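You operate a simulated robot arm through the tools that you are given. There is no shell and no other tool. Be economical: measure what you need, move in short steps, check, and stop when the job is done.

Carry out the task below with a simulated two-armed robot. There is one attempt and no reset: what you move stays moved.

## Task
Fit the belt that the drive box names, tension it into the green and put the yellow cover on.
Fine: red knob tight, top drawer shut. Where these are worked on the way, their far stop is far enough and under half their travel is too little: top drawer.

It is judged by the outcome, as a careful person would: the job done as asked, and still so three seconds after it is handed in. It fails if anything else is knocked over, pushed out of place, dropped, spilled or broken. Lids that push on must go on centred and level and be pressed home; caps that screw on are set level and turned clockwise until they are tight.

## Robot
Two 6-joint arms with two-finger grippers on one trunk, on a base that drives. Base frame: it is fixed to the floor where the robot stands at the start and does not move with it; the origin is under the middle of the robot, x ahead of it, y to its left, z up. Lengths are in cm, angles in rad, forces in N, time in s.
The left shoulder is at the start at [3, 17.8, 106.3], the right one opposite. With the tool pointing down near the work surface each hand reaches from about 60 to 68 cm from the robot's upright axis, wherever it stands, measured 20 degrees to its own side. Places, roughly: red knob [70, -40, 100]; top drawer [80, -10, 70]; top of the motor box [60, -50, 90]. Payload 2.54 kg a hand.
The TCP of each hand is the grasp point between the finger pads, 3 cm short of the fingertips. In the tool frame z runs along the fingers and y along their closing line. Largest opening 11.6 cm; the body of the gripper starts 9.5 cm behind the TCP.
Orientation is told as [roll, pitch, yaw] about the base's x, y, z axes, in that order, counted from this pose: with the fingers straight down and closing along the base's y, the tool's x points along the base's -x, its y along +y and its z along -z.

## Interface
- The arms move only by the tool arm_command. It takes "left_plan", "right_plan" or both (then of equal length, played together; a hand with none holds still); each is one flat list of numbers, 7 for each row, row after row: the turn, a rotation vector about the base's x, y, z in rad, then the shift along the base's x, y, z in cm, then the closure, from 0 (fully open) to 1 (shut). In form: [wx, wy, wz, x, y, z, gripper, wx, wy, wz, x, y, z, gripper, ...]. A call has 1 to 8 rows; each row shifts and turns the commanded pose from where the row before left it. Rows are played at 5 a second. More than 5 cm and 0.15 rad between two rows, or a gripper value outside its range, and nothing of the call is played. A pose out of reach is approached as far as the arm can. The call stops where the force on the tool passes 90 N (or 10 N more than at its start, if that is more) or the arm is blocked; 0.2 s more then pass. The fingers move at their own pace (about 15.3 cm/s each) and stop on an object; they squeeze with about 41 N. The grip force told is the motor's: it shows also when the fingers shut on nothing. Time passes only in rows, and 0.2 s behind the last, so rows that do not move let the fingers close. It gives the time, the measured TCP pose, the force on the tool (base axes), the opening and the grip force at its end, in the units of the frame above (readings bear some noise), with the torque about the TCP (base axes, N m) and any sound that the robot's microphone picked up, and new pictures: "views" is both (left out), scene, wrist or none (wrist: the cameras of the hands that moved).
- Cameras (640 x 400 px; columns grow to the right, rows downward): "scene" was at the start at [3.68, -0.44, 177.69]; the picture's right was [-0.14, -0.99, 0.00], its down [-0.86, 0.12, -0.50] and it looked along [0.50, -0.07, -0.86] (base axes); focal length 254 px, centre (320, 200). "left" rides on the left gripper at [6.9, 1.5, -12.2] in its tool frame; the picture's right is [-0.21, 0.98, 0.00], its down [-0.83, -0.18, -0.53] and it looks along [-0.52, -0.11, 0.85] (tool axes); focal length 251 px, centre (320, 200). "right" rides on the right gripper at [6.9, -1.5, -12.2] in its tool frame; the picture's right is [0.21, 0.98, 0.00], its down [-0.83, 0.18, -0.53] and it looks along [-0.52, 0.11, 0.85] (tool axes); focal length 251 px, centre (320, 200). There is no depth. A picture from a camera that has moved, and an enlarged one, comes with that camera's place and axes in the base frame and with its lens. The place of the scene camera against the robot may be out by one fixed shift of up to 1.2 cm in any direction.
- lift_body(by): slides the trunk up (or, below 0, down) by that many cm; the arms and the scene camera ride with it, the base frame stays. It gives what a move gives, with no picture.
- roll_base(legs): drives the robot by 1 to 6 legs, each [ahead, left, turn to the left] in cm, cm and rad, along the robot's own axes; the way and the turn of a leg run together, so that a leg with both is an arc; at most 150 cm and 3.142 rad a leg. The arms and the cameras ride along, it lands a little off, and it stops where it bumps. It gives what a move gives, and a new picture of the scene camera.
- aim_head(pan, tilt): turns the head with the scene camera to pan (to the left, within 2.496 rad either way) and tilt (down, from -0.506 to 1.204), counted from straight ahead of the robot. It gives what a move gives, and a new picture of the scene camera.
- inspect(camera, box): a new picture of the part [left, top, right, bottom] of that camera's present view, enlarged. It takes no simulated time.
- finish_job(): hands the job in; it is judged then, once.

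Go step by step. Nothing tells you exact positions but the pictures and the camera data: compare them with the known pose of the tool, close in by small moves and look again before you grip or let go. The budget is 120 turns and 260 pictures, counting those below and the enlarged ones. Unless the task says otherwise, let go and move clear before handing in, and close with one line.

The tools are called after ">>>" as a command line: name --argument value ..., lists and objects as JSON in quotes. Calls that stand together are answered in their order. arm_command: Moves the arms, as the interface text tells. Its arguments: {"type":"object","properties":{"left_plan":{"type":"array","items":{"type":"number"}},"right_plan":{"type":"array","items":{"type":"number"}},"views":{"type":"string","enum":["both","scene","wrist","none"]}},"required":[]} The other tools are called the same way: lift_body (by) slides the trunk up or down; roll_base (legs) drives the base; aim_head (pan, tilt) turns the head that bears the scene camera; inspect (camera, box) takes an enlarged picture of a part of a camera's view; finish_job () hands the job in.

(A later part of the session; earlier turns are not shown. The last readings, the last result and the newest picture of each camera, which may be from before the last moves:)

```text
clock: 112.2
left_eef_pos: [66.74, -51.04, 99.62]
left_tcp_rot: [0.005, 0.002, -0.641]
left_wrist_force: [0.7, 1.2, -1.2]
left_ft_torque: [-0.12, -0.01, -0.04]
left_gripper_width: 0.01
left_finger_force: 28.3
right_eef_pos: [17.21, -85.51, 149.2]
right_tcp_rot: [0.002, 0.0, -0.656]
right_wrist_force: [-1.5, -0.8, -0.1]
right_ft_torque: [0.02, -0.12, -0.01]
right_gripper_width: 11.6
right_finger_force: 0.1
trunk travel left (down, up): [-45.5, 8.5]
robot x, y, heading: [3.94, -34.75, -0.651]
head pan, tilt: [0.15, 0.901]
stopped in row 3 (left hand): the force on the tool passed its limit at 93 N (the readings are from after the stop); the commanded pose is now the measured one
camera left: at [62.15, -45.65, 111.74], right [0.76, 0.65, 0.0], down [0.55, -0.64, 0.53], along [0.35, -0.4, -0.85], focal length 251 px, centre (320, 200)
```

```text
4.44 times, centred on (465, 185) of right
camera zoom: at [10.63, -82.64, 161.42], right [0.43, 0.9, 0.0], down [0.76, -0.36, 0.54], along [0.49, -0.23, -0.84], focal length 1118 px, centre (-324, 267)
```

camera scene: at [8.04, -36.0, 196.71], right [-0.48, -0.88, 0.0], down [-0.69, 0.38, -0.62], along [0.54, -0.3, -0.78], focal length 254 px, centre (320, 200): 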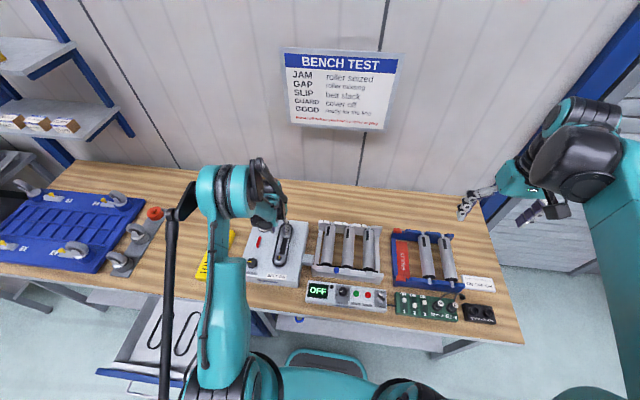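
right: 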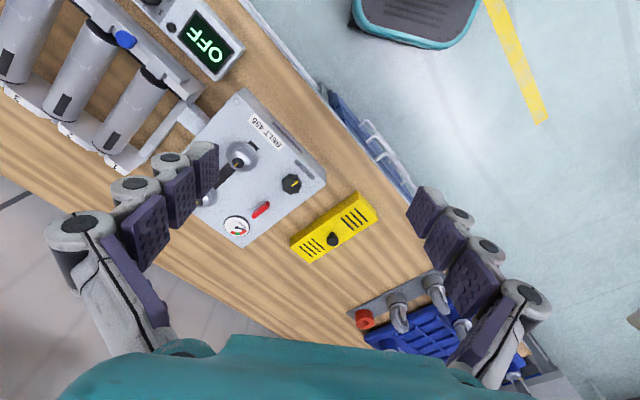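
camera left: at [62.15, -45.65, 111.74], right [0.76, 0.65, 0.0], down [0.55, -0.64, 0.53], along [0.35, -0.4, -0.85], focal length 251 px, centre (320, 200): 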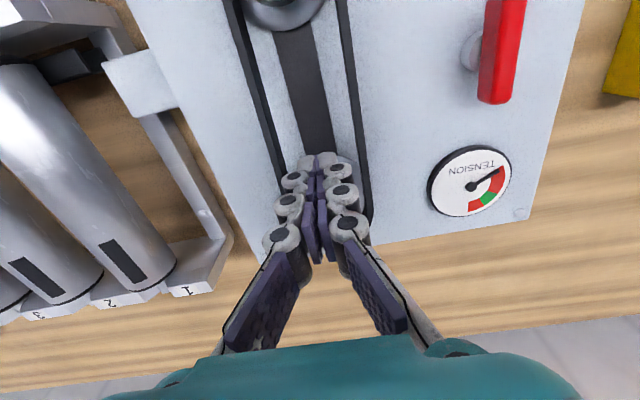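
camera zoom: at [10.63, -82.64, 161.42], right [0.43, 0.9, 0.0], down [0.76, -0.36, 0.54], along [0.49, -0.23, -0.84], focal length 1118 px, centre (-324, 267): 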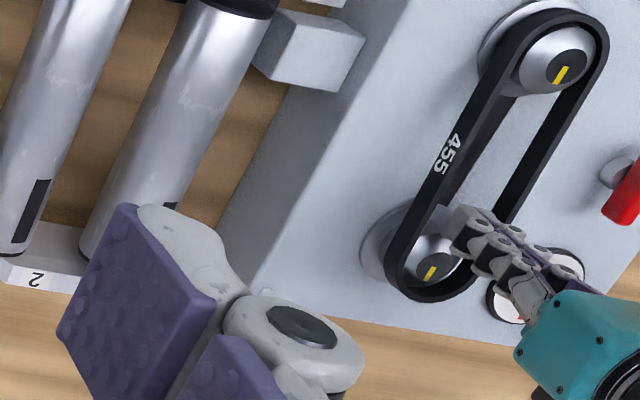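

The fingers slipped inside the loop; belt top was at z≈96.6 near the rear, i.e. ~2 cm above its seat, while the front end is seated. I'll rise, shift the base left, and press directly on the rear arc.

>>> arm_command --left_plan '[0, 0, 0, 0, 0, 3, 1, 0, 0, 0, 0, 0, 4, 1, 0, 0, 0, 0, 0, 0, 1]' --views "none"

>>> roll_base --legs '[[3, 8, 0]]'

>>> arm_command --left_plan '[0, 0, 0, -1, -3, 0, 1, 0, 0, 0, -1, -3, 0, 1, 0, 0, 0, -1, -2, 0, 1, 0, 0, 0, 0, 0, 0, 1]' --views "wrist"

>>> inspect --camera "scene" --box '[240, 180, 340, 270]'

```text
clock: 113.0
left_eef_pos: [67.35, -50.95, 106.4]
left_tcp_rot: [-0.001, 0.006, -0.643]
left_wrist_force: [0.4, 1.0, -0.6]
left_ft_torque: [0.02, 0.03, 0.02]
left_gripper_width: 0.0
left_finger_force: 29.0
right_eef_pos: [17.85, -85.63, 149.18]
right_tcp_rot: [-0.001, 0.002, -0.655]
right_wrist_force: [0.6, 1.3, -0.3]
right_ft_torque: [0.01, 0.07, -0.02]
right_gripper_width: 11.63
right_finger_force: 0.0
trunk travel left (down, up): [-45.5, 8.5]
robot x, y, heading: [3.8, -34.54, -0.657]
head pan, tilt: [0.15, 0.901]
```

```text
clock: 114.0
left_eef_pos: [74.32, -46.34, 106.41]
left_tcp_rot: [0.0, 0.003, -0.64]
left_wrist_force: [0.1, 0.7, -0.2]
left_ft_torque: [-0.06, -0.02, -0.01]
left_gripper_width: 0.01
left_finger_force: 28.6
right_eef_pos: [25.04, -80.9, 149.22]
right_tcp_rot: [-0.002, 0.001, -0.654]
right_wrist_force: [1.0, 0.1, 0.4]
right_ft_torque: [-0.02, 0.0, 0.02]
right_gripper_width: 11.61
right_finger_force: 0.1
trunk travel left (down, up): [-45.5, 8.5]
robot x, y, heading: [11.01, -30.47, -0.655]
head pan, tilt: [0.15, 0.901]
camera scene: at [15.35, -31.67, 196.7], right [-0.48, -0.88, 0.0], down [-0.69, 0.38, -0.62], along [0.54, -0.3, -0.78], focal length 254 px, centre (320, 200)
```

scene: 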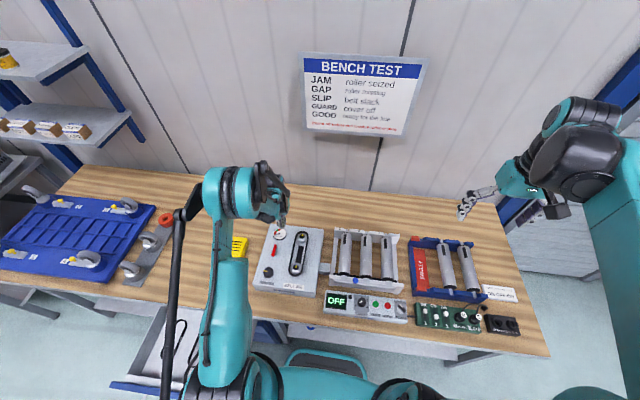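

```text
clock: 115.0
left_eef_pos: [71.21, -54.37, 106.33]
left_tcp_rot: [-0.001, 0.003, -0.641]
left_wrist_force: [-0.6, 0.3, 0.0]
left_ft_torque: [0.0, -0.02, 0.02]
left_gripper_width: 0.02
left_finger_force: 28.1
right_eef_pos: [24.95, -81.17, 149.15]
right_tcp_rot: [0.0, 0.0, -0.656]
right_wrist_force: [-0.2, 0.2, 0.1]
right_ft_torque: [0.01, 0.0, -0.06]
right_gripper_width: 11.6
right_finger_force: 0.0
trunk travel left (down, up): [-45.5, 8.5]
robot x, y, heading: [11.07, -30.2, -0.648]
head pan, tilt: [0.15, 0.901]
camera left: at [66.61, -49.06, 118.59], right [0.76, 0.65, 0.0], down [0.55, -0.64, 0.53], along [0.35, -0.4, -0.85], focal length 251 px, centre (320, 200)
```

left: 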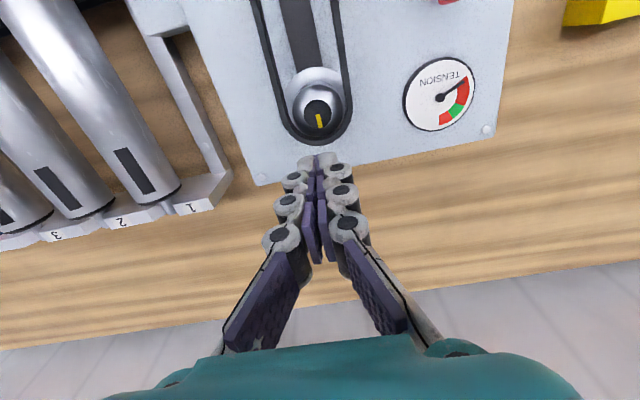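

```text
4.44 times, centred on (290, 225) of scene
camera zoom: at [15.18, -31.72, 196.71], right [-0.48, -0.88, 0.0], down [-0.69, 0.38, -0.62], along [0.54, -0.3, -0.78], focal length 1130 px, centre (453, 89)
```

zoom: 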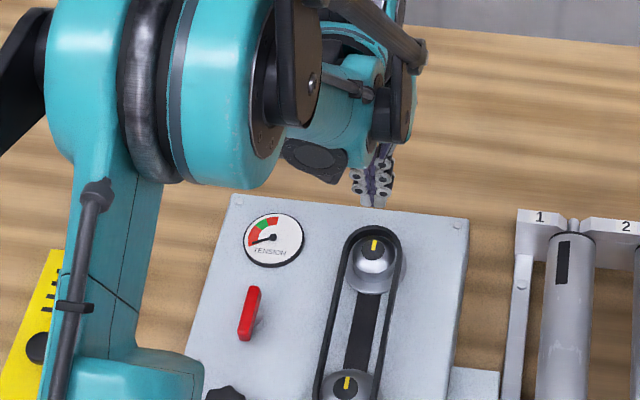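

>>> inspect --camera "left" --box '[230, 0, 410, 180]'

>>> inspect --camera "scene" --box '[286, 226, 316, 272]'

```text
2.22 times, centred on (320, 90) of left
camera zoom: at [66.61, -49.06, 118.59], right [0.76, 0.65, 0.0], down [0.55, -0.64, 0.53], along [0.35, -0.4, -0.85], focal length 559 px, centre (320, 444)
```

zoom: 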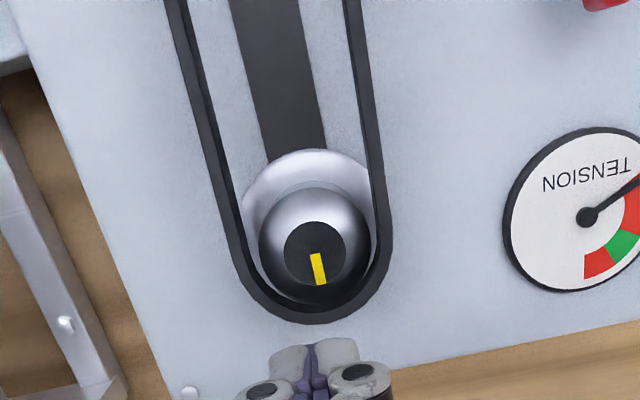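

```text
8.70 times, centred on (301, 249) of scene
camera zoom: at [15.18, -31.72, 196.71], right [-0.48, -0.88, 0.0], down [-0.69, 0.38, -0.62], along [0.54, -0.3, -0.78], focal length 2211 px, centre (485, -226)
```

zoom: 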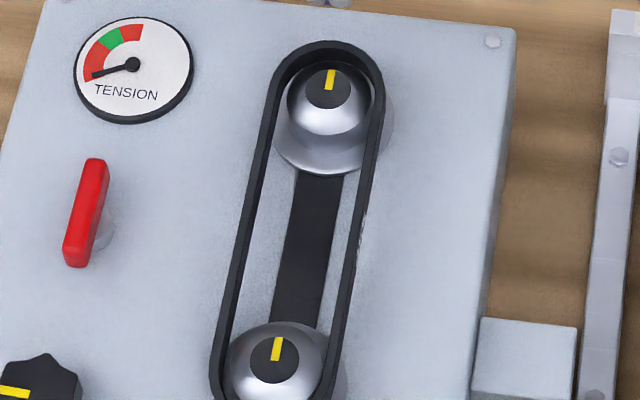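

Press on the rear arc: move over it and descend with force watch.

>>> arm_command --left_plan '[0, 0, 0, 1.3, -1.0, 0, 1, 0, 0, 0, 0, 0, -2.5, 1, 0, 0, 0, 0, 0, -2.5, 1, 0, 0, 0, 0, 0, -0.5, 1, 0, 0, 0, 0, 0, -0.5, 1, 0, 0, 0, 0, 0, 0, 1]' --views "wrist"

```text
clock: 116.5
left_eef_pos: [72.56, -55.21, 100.31]
left_tcp_rot: [0.0, 0.004, -0.64]
left_wrist_force: [-0.9, 0.0, 0.8]
left_ft_torque: [0.03, 0.03, 0.0]
left_gripper_width: 0.01
left_finger_force: 28.7
right_eef_pos: [24.92, -81.05, 149.29]
right_tcp_rot: [-0.002, 0.0, -0.653]
right_wrist_force: [0.6, 0.2, 0.7]
right_ft_torque: [-0.02, 0.01, 0.01]
right_gripper_width: 11.6
right_finger_force: 0.1
trunk travel left (down, up): [-45.5, 8.5]
robot x, y, heading: [11.34, -30.63, -0.647]
head pan, tilt: [0.15, 0.901]
camera left: at [68.0, -50.01, 112.65], right [0.76, 0.65, 0.0], down [0.55, -0.64, 0.53], along [0.35, -0.4, -0.85], focal length 251 px, centre (320, 200)
```

left: 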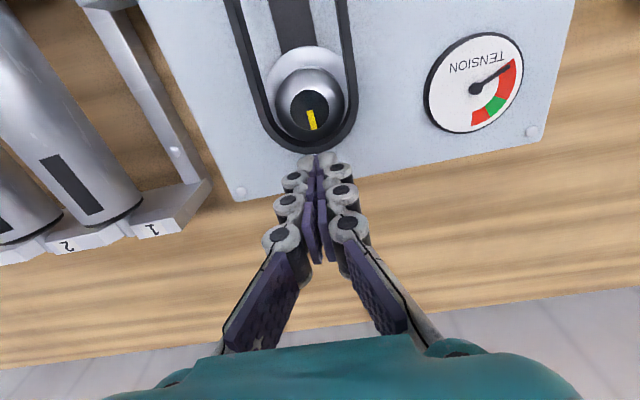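

The tip is ~1 cm too far back and 0.7 cm too far left; correct and press down.

>>> arm_command --left_plan '[0, 0, 0, -1.3, 0.15, 0, 1, 0, 0, 0, 0, 0, -0.4, 1, 0, 0, 0, 0, 0, -0.4, 1, 0, 0, 0, 0, 0, -0.4, 1, 0, 0, 0, 0, 0, 0, 1]' --views "wrist"

```text
clock: 117.7
left_eef_pos: [70.95, -55.12, 99.57]
left_tcp_rot: [0.0, 0.001, -0.644]
left_wrist_force: [-8.1, -3.9, 36.1]
left_ft_torque: [0.37, 0.35, 0.08]
left_gripper_width: 0.0
left_finger_force: 28.7
right_eef_pos: [24.46, -81.0, 149.33]
right_tcp_rot: [0.0, -0.001, -0.655]
right_wrist_force: [0.0, 0.0, 0.0]
right_ft_torque: [0.0, 0.0, -0.01]
right_gripper_width: 11.61
right_finger_force: 0.0
trunk travel left (down, up): [-45.5, 8.5]
robot x, y, heading: [10.96, -30.44, -0.651]
head pan, tilt: [0.15, 0.901]
camera left: at [66.24, -49.75, 111.78], right [0.76, 0.65, 0.0], down [0.55, -0.64, 0.53], along [0.35, -0.4, -0.85], focal length 251 px, centre (320, 200)
```

left: 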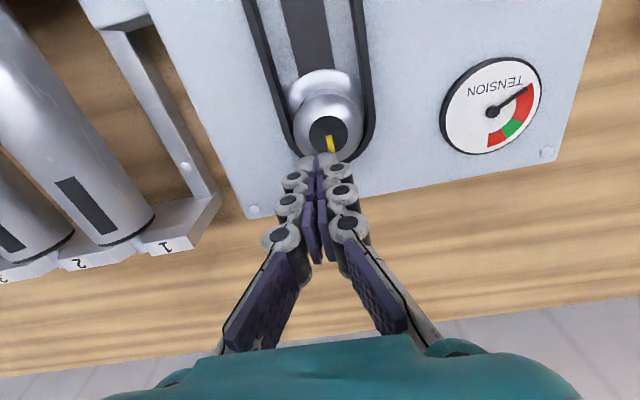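

That touched the hub cap (its top is z≈96.6). Back off 0.8 cm rearward and press again.

>>> arm_command --left_plan '[0, 0, 0, 0, 0, 1.2, 1, 0, 0, 0, 0.7, -0.53, 0, 1, 0, 0, 0, 0, 0, -0.4, 1, 0, 0, 0, 0, 0, -0.4, 1, 0, 0, 0, 0, 0, -0.4, 1, 0, 0, 0, 0, 0, -0.3, 1, 0, 0, 0, 0, 0, 0, 1]' --views "wrist"

```text
clock: 119.2
left_eef_pos: [72.11, -55.67, 99.01]
left_tcp_rot: [0.0, 0.003, -0.64]
left_wrist_force: [-0.3, 1.4, 0.3]
left_ft_torque: [-0.02, 0.01, 0.0]
left_gripper_width: 0.0
left_finger_force: 28.6
right_eef_pos: [24.98, -81.07, 149.28]
right_tcp_rot: [0.0, -0.002, -0.656]
right_wrist_force: [-0.3, 0.1, -0.3]
right_ft_torque: [0.01, -0.02, -0.02]
right_gripper_width: 11.6
right_finger_force: 0.1
trunk travel left (down, up): [-45.5, 8.5]
robot x, y, heading: [10.97, -30.34, -0.654]
head pan, tilt: [0.15, 0.901]
camera left: at [67.41, -50.39, 111.23], right [0.76, 0.65, 0.0], down [0.55, -0.64, 0.53], along [0.35, -0.4, -0.85], focal length 251 px, centre (320, 200)
```

left: 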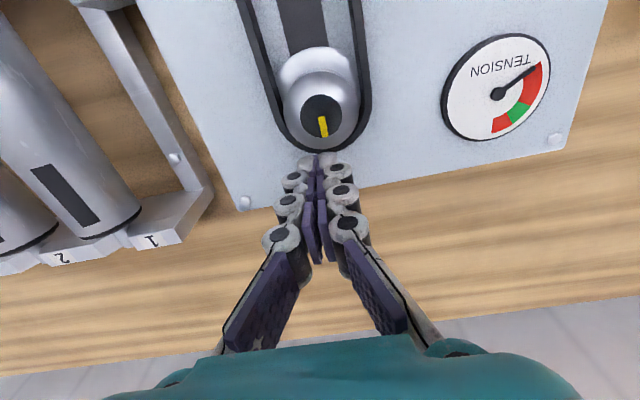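

Now it's clear: the belt sits ~0.9 cm too far forward, so its rear arc rests on the rear hub's shoulder. I'll regrip both strands, slide it rearward, and let it drop.

>>> arm_command --left_plan '[0, 0, 0, 0, 0, 3, 1, 0, 0, 0, 0, 0, 3.5, 0.6, 0, 0, 0, -4, 3, 0, 0.3, 0, 0, 0, -4.1, 3.1, 0, 0.3, 0, 0, 0, 0, 0.7, -3, 0.3, 0, 0, 0, 0, 0, 0, 0.3]' --views "wrist"

```text
refused: row 4 steps farther than a row can; nothing moved
```

>>> arm_command --left_plan '[0, 0, 0, 0, 0, 3, 1, 0, 0, 0, 0, 0, 3.5, 0.6, 0, 0, 0, -3.8, 3, 0, 0.3, 0, 0, 0, -3.8, 3, 0, 0.3, 0, 0, 0, -0.5, 0.87, -3, 0.3, 0, 0, 0, 0, 0, 0, 0.3]' --views "wrist"

```text
clock: 120.7
left_eef_pos: [63.83, -48.86, 102.55]
left_tcp_rot: [-0.001, 0.005, -0.64]
left_wrist_force: [-0.1, 0.2, 0.4]
left_ft_torque: [0.0, -0.02, 0.02]
left_gripper_width: 8.13
left_finger_force: 0.0
right_eef_pos: [24.86, -80.98, 149.23]
right_tcp_rot: [0.0, -0.001, -0.655]
right_wrist_force: [-0.8, -0.4, 0.0]
right_ft_torque: [-0.01, -0.03, 0.01]
right_gripper_width: 11.58
right_finger_force: 0.1
trunk travel left (down, up): [-45.5, 8.5]
robot x, y, heading: [11.04, -30.46, -0.65]
head pan, tilt: [0.15, 0.901]
camera left: at [59.11, -43.52, 114.75], right [0.76, 0.65, 0.0], down [0.55, -0.64, 0.53], along [0.35, -0.4, -0.85], focal length 251 px, centre (320, 200)
```

left: 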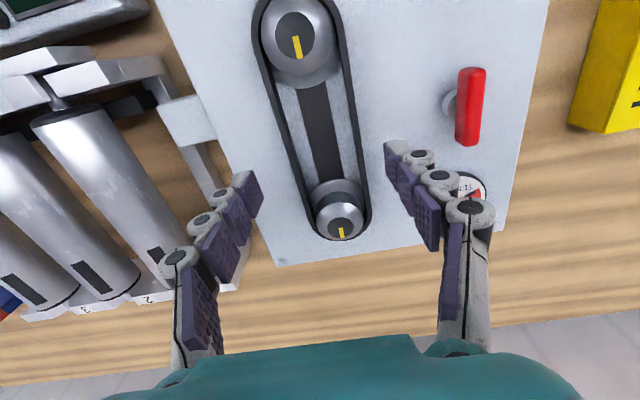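

>>> arm_command --left_plan '[0, 0, 0, 0.1, 0.1, -2, 0.3, 0, 0, 0, 0, 0, -2, 0.3, 0, 0, 0, 0, 0, -0.65, 0.3, 0, 0, 0, 0, 0, 0, 0.5, 0, 0, 0, 0, 0, 0, 0.7, 0, 0, 0, 0, 0, 0, 0.7]' --views "wrist"

>>> inspect --camera "right" --box '[360, 140, 490, 230]'

```text
clock: 122.0
left_eef_pos: [64.11, -48.78, 97.89]
left_tcp_rot: [0.0, 0.002, -0.641]
left_wrist_force: [0.7, 0.0, 4.8]
left_ft_torque: [-0.06, -0.02, 0.37]
left_gripper_width: 5.84
left_finger_force: 41.4
right_eef_pos: [24.86, -81.14, 149.27]
right_tcp_rot: [-0.001, 0.0, -0.655]
right_wrist_force: [0.0, 0.4, -0.1]
right_ft_torque: [0.02, -0.03, 0.04]
right_gripper_width: 11.58
right_finger_force: 0.1
trunk travel left (down, up): [-45.5, 8.5]
robot x, y, heading: [11.07, -30.1, -0.651]
head pan, tilt: [0.15, 0.901]
camera left: at [59.42, -43.47, 110.01], right [0.76, 0.65, 0.0], down [0.56, -0.64, 0.53], along [0.35, -0.4, -0.85], focal length 251 px, centre (320, 200)
```

left: 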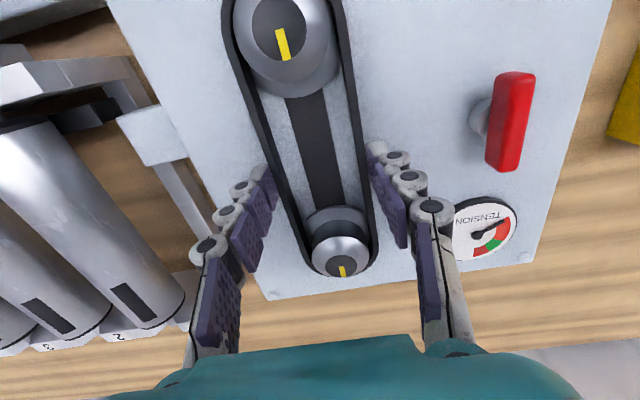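

```text
4.44 times, centred on (425, 185) of right
camera zoom: at [18.46, -78.11, 161.48], right [0.42, 0.91, 0.0], down [0.77, -0.36, 0.53], along [0.48, -0.23, -0.85], focal length 1118 px, centre (-147, 267)
```

zoom: 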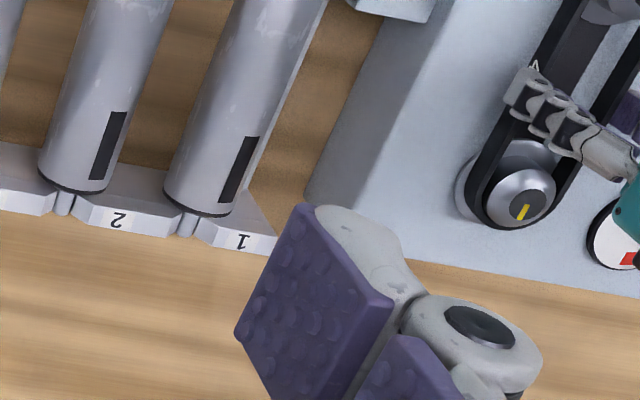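

Gripped. Lift slightly and slide rearward in small steps.

>>> arm_command --left_plan '[0, 0, 0, 0, 0, 0.7, 0.75, 0, 0, 0, 0.24, -0.18, 0, 0.75, 0, 0, 0, 0.24, -0.18, 0, 0.75, 0, 0, 0, 0.24, -0.18, 0, 0.75, 0, 0, 0, 0, 0, 0, 0.75]' --views "wrist"

>>> inspect --camera "scene" --box '[270, 220, 330, 290]'

```text
clock: 123.2
left_eef_pos: [64.59, -49.16, 98.49]
left_tcp_rot: [-0.001, 0.004, -0.64]
left_wrist_force: [-13.4, 4.3, -4.1]
left_ft_torque: [-0.13, 0.04, 0.45]
left_gripper_width: 5.86
left_finger_force: 41.1
right_eef_pos: [24.73, -80.97, 149.22]
right_tcp_rot: [0.0, 0.001, -0.655]
right_wrist_force: [0.6, 0.1, -0.4]
right_ft_torque: [-0.01, 0.02, 0.03]
right_gripper_width: 11.59
right_finger_force: 0.1
trunk travel left (down, up): [-45.5, 8.5]
robot x, y, heading: [11.22, -30.59, -0.654]
head pan, tilt: [0.15, 0.901]
camera left: at [60.02, -43.89, 110.78], right [0.76, 0.65, 0.0], down [0.56, -0.64, 0.53], along [0.35, -0.4, -0.85], focal length 251 px, centre (320, 200)
```

left: 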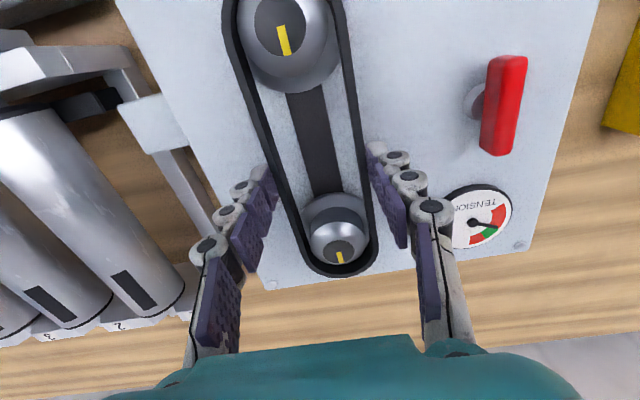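

```text
5.71 times, centred on (300, 255) of scene
camera zoom: at [15.08, -31.62, 196.71], right [-0.48, -0.88, 0.0], down [-0.69, 0.38, -0.62], along [0.54, -0.3, -0.78], focal length 1453 px, centre (434, -114)
```

zoom: 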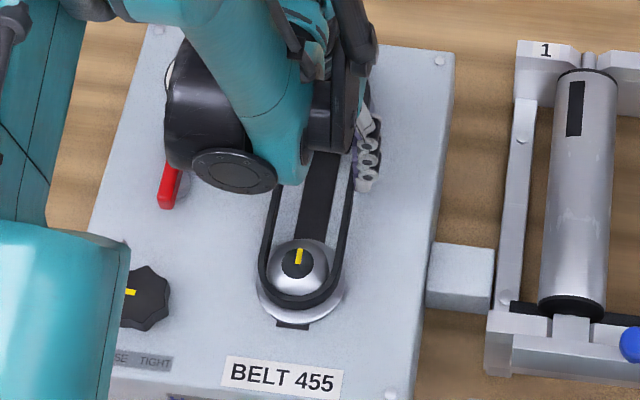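

It's now against the front hub (gauge twitches). Ease back 0.2 cm and lower.

>>> arm_command --left_plan '[0, 0, 0, -0.2, 0.15, 0, 0.75, 0, 0, 0, 0, 0, -0.5, 0.75, 0, 0, 0, 0, 0, -0.5, 0.75, 0, 0, 0, 0, 0, -0.3, 0.75, 0, 0, 0, 0, 0, 0, 0.75]' --views "wrist"

>>> inspect --camera "left" --box '[260, 170, 420, 290]'

```text
clock: 124.5
left_eef_pos: [64.44, -48.98, 97.5]
left_tcp_rot: [0.001, 0.0, -0.641]
left_wrist_force: [6.4, 1.0, 51.4]
left_ft_torque: [0.2, -0.05, 0.28]
left_gripper_width: 5.89
left_finger_force: 41.2
right_eef_pos: [24.5, -80.88, 149.43]
right_tcp_rot: [0.0, -0.001, -0.653]
right_wrist_force: [0.3, 0.0, 0.2]
right_ft_torque: [0.0, 0.0, 0.01]
right_gripper_width: 11.63
right_finger_force: 0.0
trunk travel left (down, up): [-45.5, 8.5]
robot x, y, heading: [11.11, -30.52, -0.656]
head pan, tilt: [0.15, 0.901]
camera left: at [59.75, -43.66, 109.69], right [0.76, 0.65, 0.0], down [0.55, -0.64, 0.53], along [0.35, -0.4, -0.85], focal length 251 px, centre (320, 200)
```

left: 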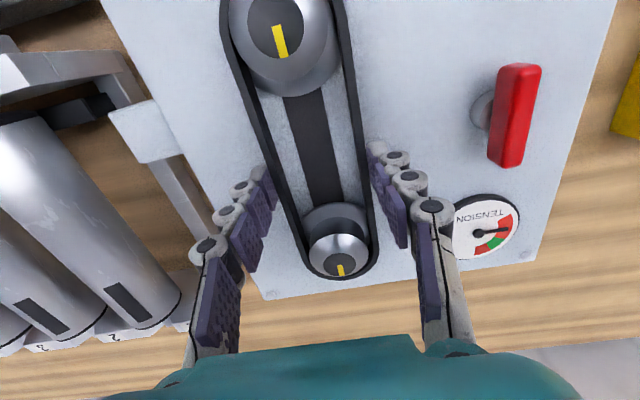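

```text
3.33 times, centred on (340, 230) of left
camera zoom: at [59.75, -43.66, 109.69], right [0.76, 0.65, 0.0], down [0.55, -0.64, 0.53], along [0.35, -0.4, -0.85], focal length 838 px, centre (253, 100)
```

zoom: 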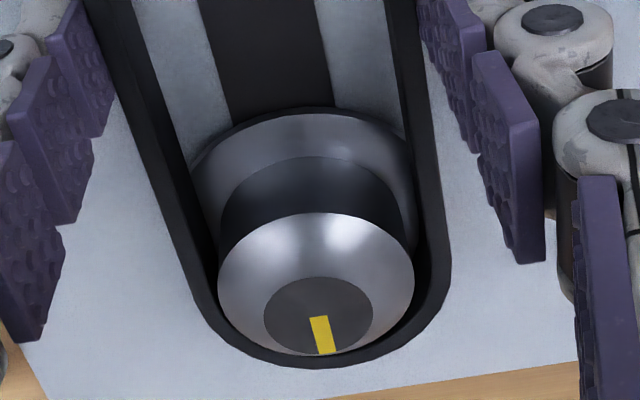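

Reaction is now centred (both ends supported). Release and check the height from the cameras.

>>> arm_command --left_plan '[0, 0, 0, 0, 0, 0.2, 0.5, 0, 0, 0, 0, 0, 0, 0.35, 0, 0, 0, 0, 0, 0, 0.35]' --views "none"

>>> inspect --camera "left" --box '[260, 170, 420, 290]'

>>> inspect --camera "right" --box '[400, 110, 530, 200]'

>>> inspect --camera "scene" --box '[270, 220, 330, 290]'

```text
clock: 125.2
left_eef_pos: [64.6, -49.15, 97.42]
left_tcp_rot: [0.001, 0.002, -0.642]
left_wrist_force: [-0.2, 0.5, 0.1]
left_ft_torque: [-0.02, 0.0, 0.0]
left_gripper_width: 7.55
left_finger_force: 0.0
right_eef_pos: [24.99, -80.97, 149.16]
right_tcp_rot: [0.001, -0.002, -0.654]
right_wrist_force: [-0.5, 0.0, 0.3]
right_ft_torque: [0.02, -0.01, 0.0]
right_gripper_width: 11.6
right_finger_force: 0.1
trunk travel left (down, up): [-45.5, 8.5]
robot x, y, heading: [11.14, -30.09, -0.65]
head pan, tilt: [0.15, 0.901]
```

```text
3.33 times, centred on (340, 230) of left
camera zoom: at [59.98, -43.8, 109.66], right [0.76, 0.65, 0.0], down [0.55, -0.64, 0.53], along [0.35, -0.4, -0.85], focal length 838 px, centre (253, 100)
```

zoom: 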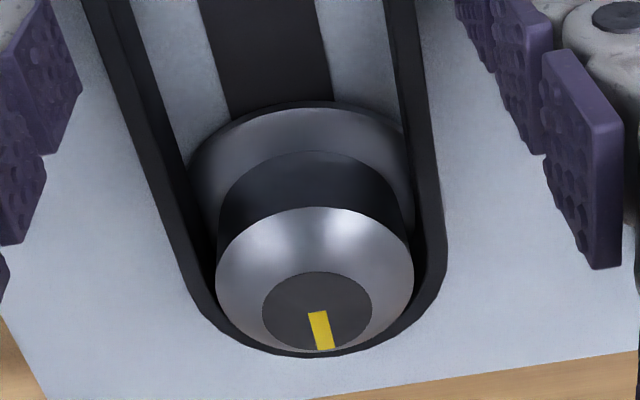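

```text
4.44 times, centred on (465, 155) of right
camera zoom: at [18.47, -78.11, 161.48], right [0.42, 0.91, 0.0], down [0.77, -0.36, 0.53], along [0.48, -0.23, -0.85], focal length 1118 px, centre (-324, 400)
```

zoom: 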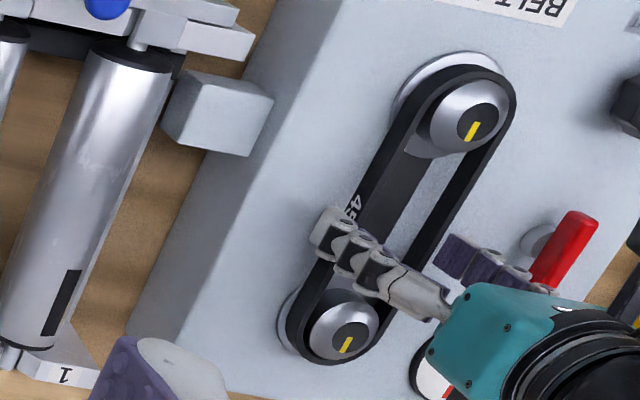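

```text
5.71 times, centred on (300, 255) of scene
camera zoom: at [15.26, -31.66, 196.7], right [-0.48, -0.88, 0.0], down [-0.69, 0.38, -0.62], along [0.54, -0.3, -0.78], focal length 1453 px, centre (434, -114)
```

zoom: 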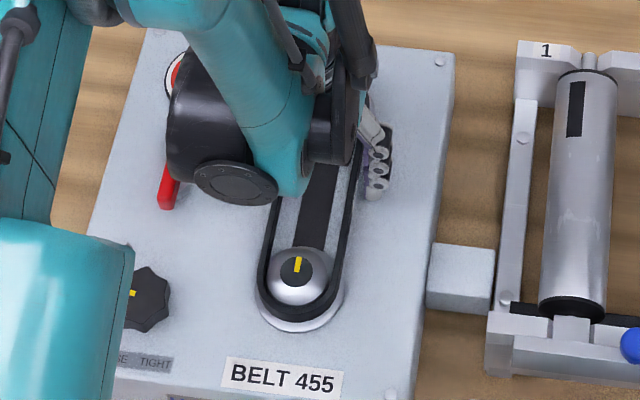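

The rear end has dropped onto its flange. Raise the hand clear and view the whole.

>>> arm_command --left_plan '[0, 0, 0, 0, 0, 3, 0.3, 0, 0, 0, 0, 0, 4, 0.3, 0, 0, 0, 0, 0, 2.5, 0.3]' --views "none"

>>> roll_base --legs '[[-14, 5, 0]]'

>>> inspect --camera "scene" --box '[260, 180, 340, 260]'

>>> inspect --camera "left" --box '[0, 0, 640, 400]'

```text
clock: 126.0
left_eef_pos: [64.64, -49.38, 106.96]
left_tcp_rot: [-0.001, 0.002, -0.642]
left_wrist_force: [0.2, -0.1, 0.2]
left_ft_torque: [0.05, 0.0, -0.02]
left_gripper_width: 8.13
left_finger_force: 0.1
right_eef_pos: [24.88, -81.14, 149.31]
right_tcp_rot: [0.0, 0.002, -0.655]
right_wrist_force: [0.0, 0.0, -0.6]
right_ft_torque: [0.01, 0.04, 0.01]
right_gripper_width: 11.6
right_finger_force: 0.1
trunk travel left (down, up): [-45.5, 8.5]
robot x, y, heading: [10.77, -30.24, -0.649]
head pan, tilt: [0.15, 0.901]
```

```text
clock: 127.4
left_eef_pos: [56.52, -37.15, 106.95]
left_tcp_rot: [-0.001, 0.005, -0.646]
left_wrist_force: [1.2, -0.1, -0.1]
left_ft_torque: [0.0, 0.04, -0.02]
left_gripper_width: 8.12
left_finger_force: 0.1
right_eef_pos: [16.64, -68.78, 149.15]
right_tcp_rot: [-0.001, 0.003, -0.658]
right_wrist_force: [0.7, -0.9, 0.3]
right_ft_torque: [0.0, -0.02, 0.01]
right_gripper_width: 11.59
right_finger_force: 0.0
trunk travel left (down, up): [-45.5, 8.5]
robot x, y, heading: [2.76, -17.61, -0.662]
head pan, tilt: [0.15, 0.901]
camera scene: at [7.29, -19.35, 196.7], right [-0.49, -0.87, 0.0], down [-0.69, 0.38, -0.62], along [0.54, -0.3, -0.78], focal length 254 px, centre (320, 200)
```

scene: 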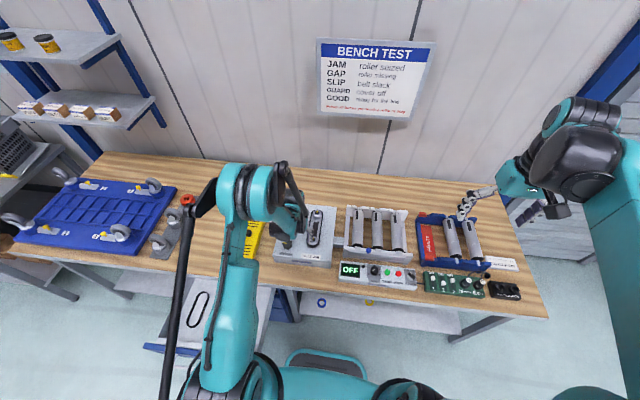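

```text
5.00 times, centred on (300, 220) of scene
camera zoom: at [7.29, -19.35, 196.7], right [-0.49, -0.87, 0.0], down [-0.69, 0.38, -0.62], along [0.54, -0.3, -0.78], focal length 1271 px, centre (420, 100)
```

zoom: 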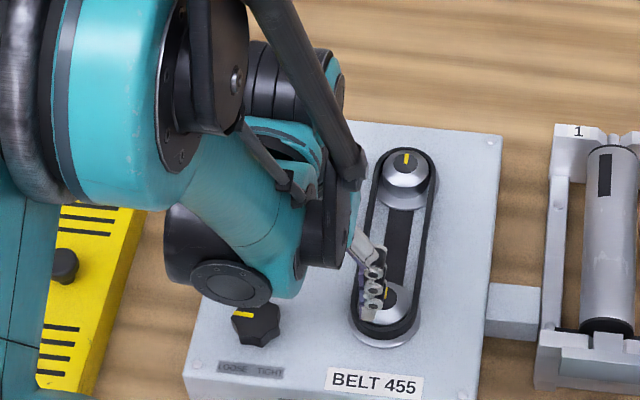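

```text
1.00 times, centred on (320, 200) of left (not enlarged: the box is as wide or as high as the picture)
camera zoom: at [51.89, -31.8, 119.15], right [0.76, 0.65, 0.0], down [0.55, -0.64, 0.53], along [0.34, -0.4, -0.85], focal length 251 px, centre (320, 200)
```

zoom: 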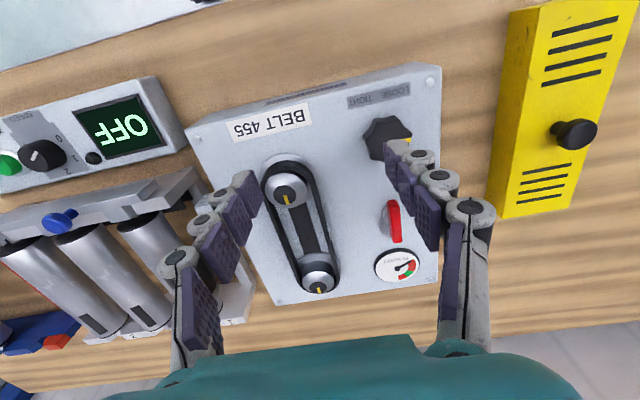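

Belt is now seated at both ends. Back to the black knob with counter-clockwise pre-turn.

>>> arm_command --left_plan '[0, 0, 0.145, 1.33, 0.93, 0, 0.35, 0, 0, 0.145, 1.33, 0.93, 0, 0.35, 0, 0, 0.145, 1.33, 0.93, 0, 0.35, 0, 0, 0.145, 1.33, 0.93, 0, 0.35, 0, 0, 0.145, 0, 0, -2.5, 0.35, 0, 0, 0.145, 0, 0, -2.5, 0.35, 0, 0, 0.145, 0, 0, -2.5, 0.35, 0, 0, 0.145, 0, 0, -2.5, 0.35]' --views "none"

>>> inspect --camera "left" --box '[0, 0, 640, 400]'

```text
clock: 129.2
left_eef_pos: [61.87, -33.3, 96.92]
left_tcp_rot: [0.001, 0.002, 0.518]
left_wrist_force: [-0.4, -0.4, 0.0]
left_ft_torque: [0.0, 0.0, 0.01]
left_gripper_width: 7.51
left_finger_force: 0.0
right_eef_pos: [16.57, -68.72, 149.23]
right_tcp_rot: [-0.002, 0.0, -0.659]
right_wrist_force: [-0.6, -0.2, -0.3]
right_ft_torque: [0.0, 0.0, 0.01]
right_gripper_width: 11.62
right_finger_force: 0.1
trunk travel left (down, up): [-45.5, 8.5]
robot x, y, heading: [2.96, -18.0, -0.66]
head pan, tilt: [0.15, 0.901]
```

```text
1.00 times, centred on (320, 200) of left (not enlarged: the box is as wide or as high as the picture)
camera zoom: at [55.09, -35.43, 109.19], right [-0.3, 0.96, 0.0], down [0.81, 0.25, 0.53], along [0.51, 0.16, -0.85], focal length 251 px, centre (320, 200)
```

zoom: 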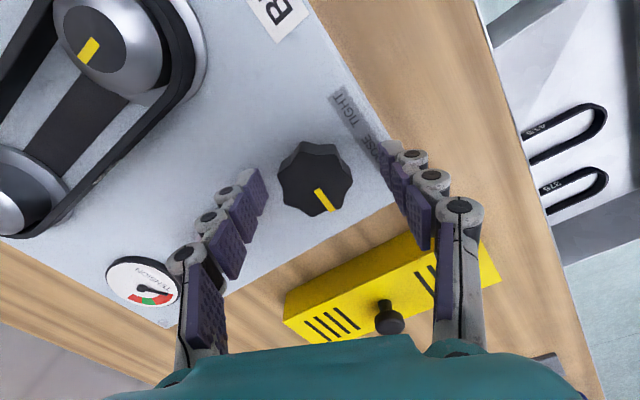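

Grip and turn clockwise, checking the gauge.

>>> arm_command --left_plan '[0, 0, 0, 0, -0.1, 0, 0.7, 0, 0, 0, 0, 0, 0, 0.9, 0, 0, 0, 0, 0, 0, 0.9, 0, 0, -0.15, 0, 0, 0, 0.9, 0, 0, -0.15, 0, 0, 0, 0.9, 0, 0, -0.15, 0, 0, 0, 0.9, 0, 0, -0.15, 0, 0, 0, 0.9, 0, 0, -0.15, 0, 0, 0, 0.9]' --views "none"

>>> inspect --camera "scene" --box '[260, 180, 340, 260]'

```text
clock: 131.0
left_eef_pos: [61.78, -33.52, 97.02]
left_tcp_rot: [0.0, 0.003, -0.237]
left_wrist_force: [13.0, -11.1, 16.6]
left_ft_torque: [-0.08, -0.56, -0.01]
left_gripper_width: 4.18
left_finger_force: 45.3
right_eef_pos: [16.65, -68.66, 149.25]
right_tcp_rot: [0.001, 0.002, -0.656]
right_wrist_force: [0.3, 0.7, 0.4]
right_ft_torque: [-0.03, 0.0, 0.01]
right_gripper_width: 11.61
right_finger_force: 0.0
trunk travel left (down, up): [-45.5, 8.5]
robot x, y, heading: [2.69, -17.78, -0.659]
head pan, tilt: [0.15, 0.901]
```

```text
5.00 times, centred on (300, 220) of scene
camera zoom: at [7.21, -19.32, 196.71], right [-0.49, -0.87, 0.0], down [-0.69, 0.38, -0.62], along [0.54, -0.3, -0.78], focal length 1271 px, centre (420, 100)
```

zoom: 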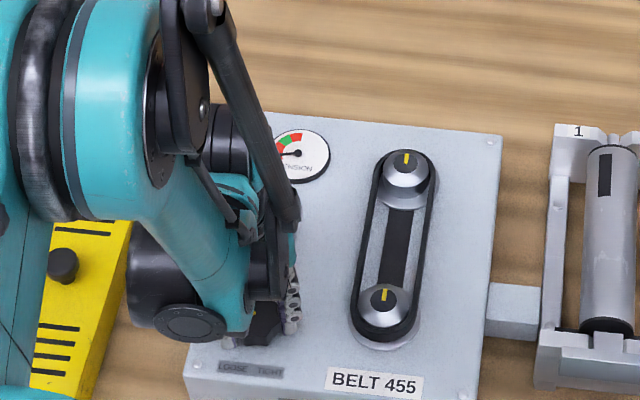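

>>> arm_command --left_plan '[0, 0, -0.15, 0, 0, 0, 0.9, 0, 0, -0.15, 0, 0, 0, 0.9, 0, 0, -0.15, 0, 0, 0, 0.9, 0, 0, -0.15, 0, 0, 0, 0.9, 0, 0, 0, 0, 0, 0, 0.9]' --views "none"

>>> inspect --camera "scene" --box '[272, 190, 332, 240]'

```text
clock: 132.2
left_eef_pos: [61.86, -33.49, 96.94]
left_tcp_rot: [0.002, 0.002, -0.836]
left_wrist_force: [21.1, -9.8, 25.9]
left_ft_torque: [0.01, -0.5, 0.04]
left_gripper_width: 4.18
left_finger_force: 44.8
right_eef_pos: [16.7, -68.77, 149.21]
right_tcp_rot: [-0.001, 0.003, -0.658]
right_wrist_force: [0.1, -0.1, 0.2]
right_ft_torque: [0.0, 0.04, -0.02]
right_gripper_width: 11.59
right_finger_force: 0.1
trunk travel left (down, up): [-45.5, 8.5]
robot x, y, heading: [3.13, -17.79, -0.66]
head pan, tilt: [0.15, 0.901]
```

```text
8.00 times, centred on (302, 215) of scene
camera zoom: at [7.24, -19.27, 196.71], right [-0.49, -0.87, 0.0], down [-0.69, 0.38, -0.62], along [0.54, -0.3, -0.78], focal length 2034 px, centre (464, 80)
```

zoom: 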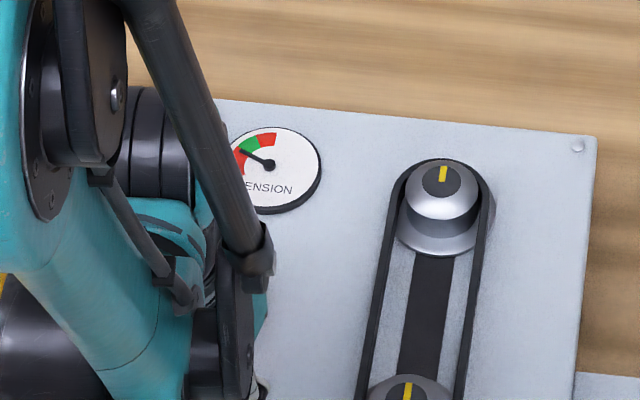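

The tension is now rising properly, near the green boundary. A bit more.

>>> arm_command --left_plan '[0, 0, -0.15, 0, 0, 0, 0.9, 0, 0, -0.1, 0, 0, 0, 0.9, 0, 0, 0, 0, 0, 0, 0.9]' --views "none"

>>> inspect --camera "scene" --box '[276, 190, 308, 210]'

```text
clock: 133.0
left_eef_pos: [61.92, -33.51, 96.85]
left_tcp_rot: [0.002, 0.002, -1.087]
left_wrist_force: [26.2, -6.6, 30.9]
left_ft_torque: [0.15, -0.59, 0.03]
left_gripper_width: 4.17
left_finger_force: 44.6
right_eef_pos: [16.75, -68.63, 149.19]
right_tcp_rot: [-0.002, 0.002, -0.656]
right_wrist_force: [0.6, 0.0, -0.4]
right_ft_torque: [0.01, 0.03, -0.01]
right_gripper_width: 11.58
right_finger_force: 0.1
trunk travel left (down, up): [-45.5, 8.5]
robot x, y, heading: [2.94, -17.44, -0.662]
head pan, tilt: [0.15, 0.901]
```

```text
16.00 times, centred on (292, 200) of scene
camera zoom: at [7.27, -19.21, 196.71], right [-0.49, -0.87, 0.0], down [-0.69, 0.38, -0.62], along [0.54, -0.3, -0.78], focal length 4068 px, centre (768, 200)
```

zoom: 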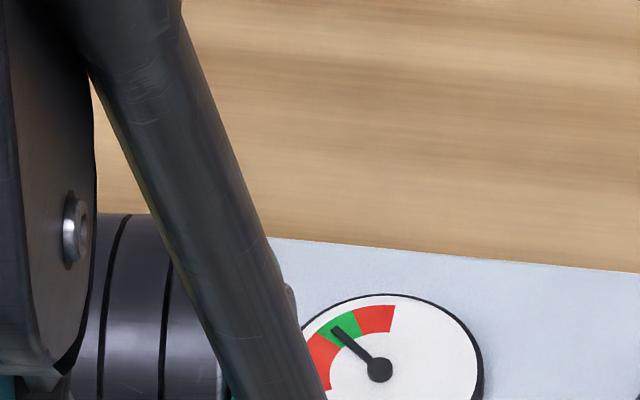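

The needle is in the middle of the green. Release the knob, rise, and check it holds; then go to the red knob.

>>> arm_command --left_plan '[0, 0, 0, 0, 0, 0, 0.5, 0, 0, 0, 0, 0, 0, 0.35, 0, 0, 0.15, 0, 0, 4, 0.35, 0, 0, 0.15, 0, 0, 4, 0.4, 0, 0, 0.15, 0, 0, 2, 0.45]' --views "none"

>>> roll_base --legs '[[8, -4, 0]]'

>>> inspect --camera "left" --box '[0, 0, 640, 400]'

```text
clock: 134.2
left_eef_pos: [61.76, -33.57, 107.02]
left_tcp_rot: [0.0, 0.004, -0.632]
left_wrist_force: [0.7, -0.1, 0.5]
left_ft_torque: [-0.03, 0.0, 0.0]
left_gripper_width: 6.38
left_finger_force: 0.0
right_eef_pos: [16.53, -68.56, 149.18]
right_tcp_rot: [-0.002, 0.001, -0.658]
right_wrist_force: [0.2, -0.2, 0.6]
right_ft_torque: [-0.04, -0.01, -0.01]
right_gripper_width: 11.59
right_finger_force: 0.1
trunk travel left (down, up): [-45.5, 8.5]
robot x, y, heading: [2.97, -17.95, -0.659]
head pan, tilt: [0.15, 0.901]
```

```text
clock: 135.3
left_eef_pos: [65.59, -41.44, 106.96]
left_tcp_rot: [0.0, 0.003, -0.634]
left_wrist_force: [0.2, -0.2, 0.2]
left_ft_torque: [0.01, 0.0, 0.03]
left_gripper_width: 6.39
left_finger_force: 0.2
right_eef_pos: [20.44, -76.73, 149.22]
right_tcp_rot: [0.001, -0.001, -0.659]
right_wrist_force: [0.5, -0.5, 0.5]
right_ft_torque: [0.03, 0.04, -0.02]
right_gripper_width: 11.6
right_finger_force: 0.0
trunk travel left (down, up): [-45.5, 8.5]
robot x, y, heading: [6.54, -25.92, -0.656]
head pan, tilt: [0.15, 0.901]
camera scene: at [11.04, -27.24, 196.7], right [-0.49, -0.87, 0.0], down [-0.69, 0.38, -0.62], along [0.54, -0.3, -0.78], focal length 254 px, centre (320, 200)
```

scene: 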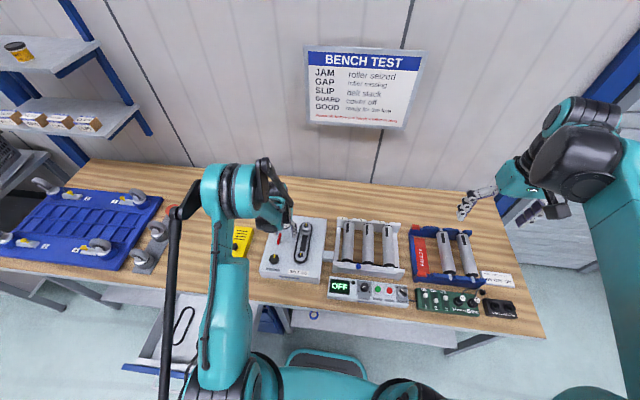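

```text
1.00 times, centred on (320, 200) of left (not enlarged: the box is as wide or as high as the picture)
camera zoom: at [60.96, -36.19, 119.29], right [0.75, 0.66, 0.0], down [0.56, -0.64, 0.53], along [0.35, -0.4, -0.85], focal length 251 px, centre (320, 200)
```

zoom: 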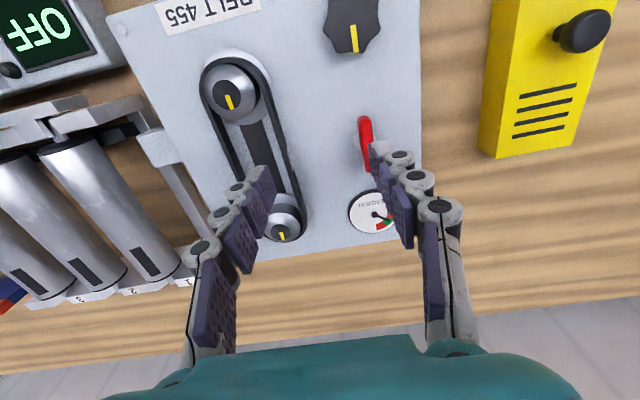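

Needle holds in green. Now onto the red bar.

>>> arm_command --left_plan '[0, 0, 0, 2.1, 1.05, -1, 0.45, 0, 0, 0, 2.1, 1.05, -1, 0.45, 0, 0, 0, 0, 0, -2.5, 0.45, 0, 0, 0, 0, 0, -2.5, 0.45, 0, 0, 0, 0, 0, -2, 0.45, 0, 0, 0, 0, 0, 0, 0.45]' --views "wrist"

```text
clock: 136.7
left_eef_pos: [69.73, -39.33, 97.98]
left_tcp_rot: [0.0, 0.004, -0.635]
left_wrist_force: [0.6, 0.8, 0.5]
left_ft_torque: [0.0, 0.0, 0.0]
left_gripper_width: 6.4
left_finger_force: 0.0
right_eef_pos: [20.43, -76.69, 149.36]
right_tcp_rot: [-0.001, 0.0, -0.659]
right_wrist_force: [-0.2, 0.4, -0.7]
right_ft_torque: [-0.04, -0.03, 0.02]
right_gripper_width: 11.59
right_finger_force: 0.0
trunk travel left (down, up): [-45.5, 8.5]
robot x, y, heading: [6.8, -25.83, -0.66]
head pan, tilt: [0.15, 0.901]
camera left: at [65.12, -34.03, 110.14], right [0.75, 0.66, 0.0], down [0.56, -0.64, 0.53], along [0.35, -0.4, -0.85], focal length 251 px, centre (320, 200)
```

left: 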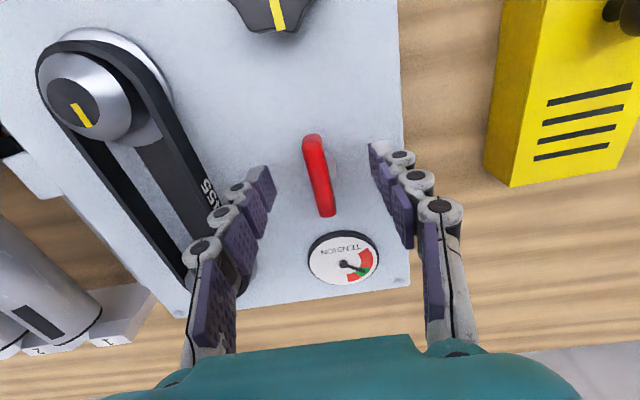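

Needle in green. Grip the red bar and turn clockwise until tight.

>>> arm_command --left_plan '[0, 0, 0, 0, 0, 0, 0.9, 0, 0, 0, 0, 0, 0, 0.95, 0, 0, -0.15, 0, 0, 0, 0.95, 0, 0, -0.15, 0, 0, 0, 0.95, 0, 0, -0.15, 0, 0, 0, 0.95, 0, 0, -0.15, 0, 0, 0, 0.95, 0, 0, -0.15, 0, 0, 0, 0.95, 0, 0, -0.15, 0, 0, 0, 0.95]' --views "none"

>>> arm_command --left_plan '[0, 0, -0.15, 0, 0, 0, 0.95, 0, 0, -0.15, 0, 0, 0, 0.95, 0, 0, -0.15, 0, 0, 0, 0.95, 0, 0, -0.15, 0, 0, 0, 0.95]' --views "wrist"

```text
clock: 138.5
left_eef_pos: [69.92, -39.37, 97.86]
left_tcp_rot: [-0.002, 0.004, -1.537]
left_wrist_force: [-2.0, 5.1, -24.5]
left_ft_torque: [0.75, 0.05, 0.03]
left_gripper_width: 1.15
left_finger_force: 38.8
right_eef_pos: [20.64, -76.66, 149.22]
right_tcp_rot: [-0.001, 0.002, -0.659]
right_wrist_force: [-0.2, 0.6, 0.3]
right_ft_torque: [0.01, 0.03, -0.01]
right_gripper_width: 11.58
right_finger_force: 0.0
trunk travel left (down, up): [-45.5, 8.5]
robot x, y, heading: [6.87, -26.01, -0.662]
head pan, tilt: [0.15, 0.901]
```

```text
clock: 139.5
left_eef_pos: [70.1, -39.37, 97.82]
left_tcp_rot: [0.0, 0.003, -2.135]
left_wrist_force: [17.7, 2.2, -9.8]
left_ft_torque: [0.31, -0.68, -0.01]
left_gripper_width: 1.17
left_finger_force: 38.6
right_eef_pos: [20.8, -76.69, 149.18]
right_tcp_rot: [-0.001, 0.002, -0.659]
right_wrist_force: [0.1, 0.6, -0.2]
right_ft_torque: [0.01, -0.01, 0.01]
right_gripper_width: 11.57
right_finger_force: 0.0
trunk travel left (down, up): [-45.5, 8.5]
robot x, y, heading: [6.54, -26.03, -0.658]
head pan, tilt: [0.15, 0.901]
camera left: at [75.05, -34.35, 110.15], right [0.71, -0.7, 0.0], down [-0.6, -0.6, 0.53], along [-0.37, -0.38, -0.85], focal length 251 px, centre (320, 200)
```

left: 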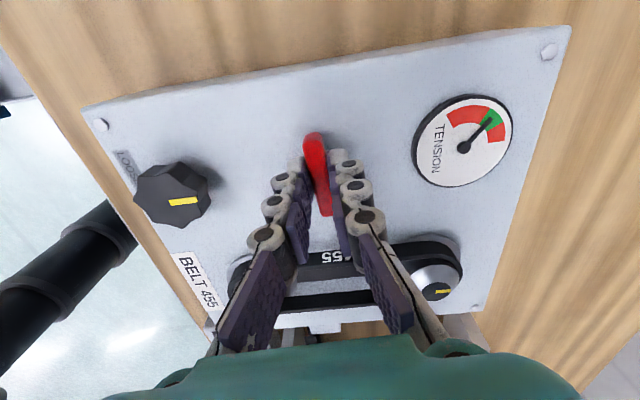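

>>> arm_command --left_plan '[0, 0, -0.15, 0, 0, 0, 0.95, 0, 0, -0.15, 0, 0, 0, 0.95, 0, 0, -0.15, 0, 0, 0, 0.95, 0, 0, -0.15, 0, 0, 0, 0.95]' --views "none"

>>> arm_command --left_plan '[0, 0, -0.15, 0, 0, 0, 0.95, 0, 0, -0.15, 0, 0, 0, 0.95, 0, 0, -0.15, 0, 0, 0, 0.95, 0, 0, -0.15, 0, 0, 0, 0.95]' --views "wrist"

```text
clock: 140.5
left_eef_pos: [70.06, -39.45, 97.94]
left_tcp_rot: [0.001, 0.003, -2.734]
left_wrist_force: [26.5, -7.3, 8.8]
left_ft_torque: [-0.33, -0.38, 2.26]
left_gripper_width: 2.52
left_finger_force: 45.0
right_eef_pos: [20.72, -76.65, 149.16]
right_tcp_rot: [-0.001, 0.001, -0.658]
right_wrist_force: [-0.8, 0.2, -0.3]
right_ft_torque: [-0.03, 0.0, 0.03]
right_gripper_width: 11.58
right_finger_force: 0.0
trunk travel left (down, up): [-45.5, 8.5]
robot x, y, heading: [7.04, -25.63, -0.654]
head pan, tilt: [0.15, 0.901]
```

```text
clock: 141.5
left_eef_pos: [70.57, -39.46, 97.84]
left_tcp_rot: [0.002, 0.011, 2.953]
left_wrist_force: [55.4, -8.8, 18.7]
left_ft_torque: [-0.92, -0.17, 2.69]
left_gripper_width: 4.94
left_finger_force: 44.7
right_eef_pos: [21.02, -76.64, 149.21]
right_tcp_rot: [-0.005, 0.005, -0.657]
right_wrist_force: [0.2, 0.0, 0.3]
right_ft_torque: [0.05, -0.03, 0.0]
right_gripper_width: 11.61
right_finger_force: 0.0
trunk travel left (down, up): [-45.5, 8.5]
robot x, y, heading: [6.49, -25.58, -0.658]
head pan, tilt: [0.15, 0.901]
camera left: at [76.9, -42.23, 110.15], right [-0.39, -0.92, 0.0], down [-0.78, 0.34, 0.52], along [-0.48, 0.21, -0.85], focal length 251 px, centre (320, 200)
```

left: 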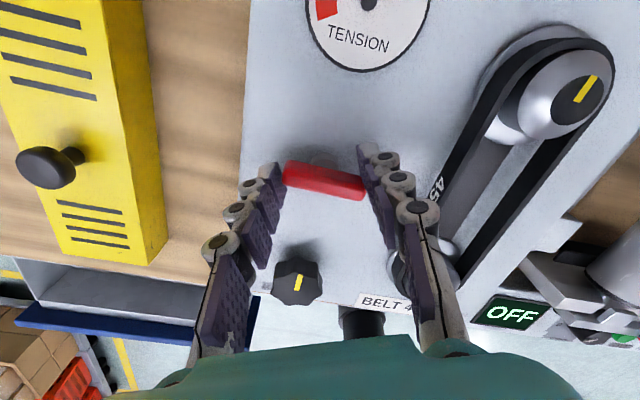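

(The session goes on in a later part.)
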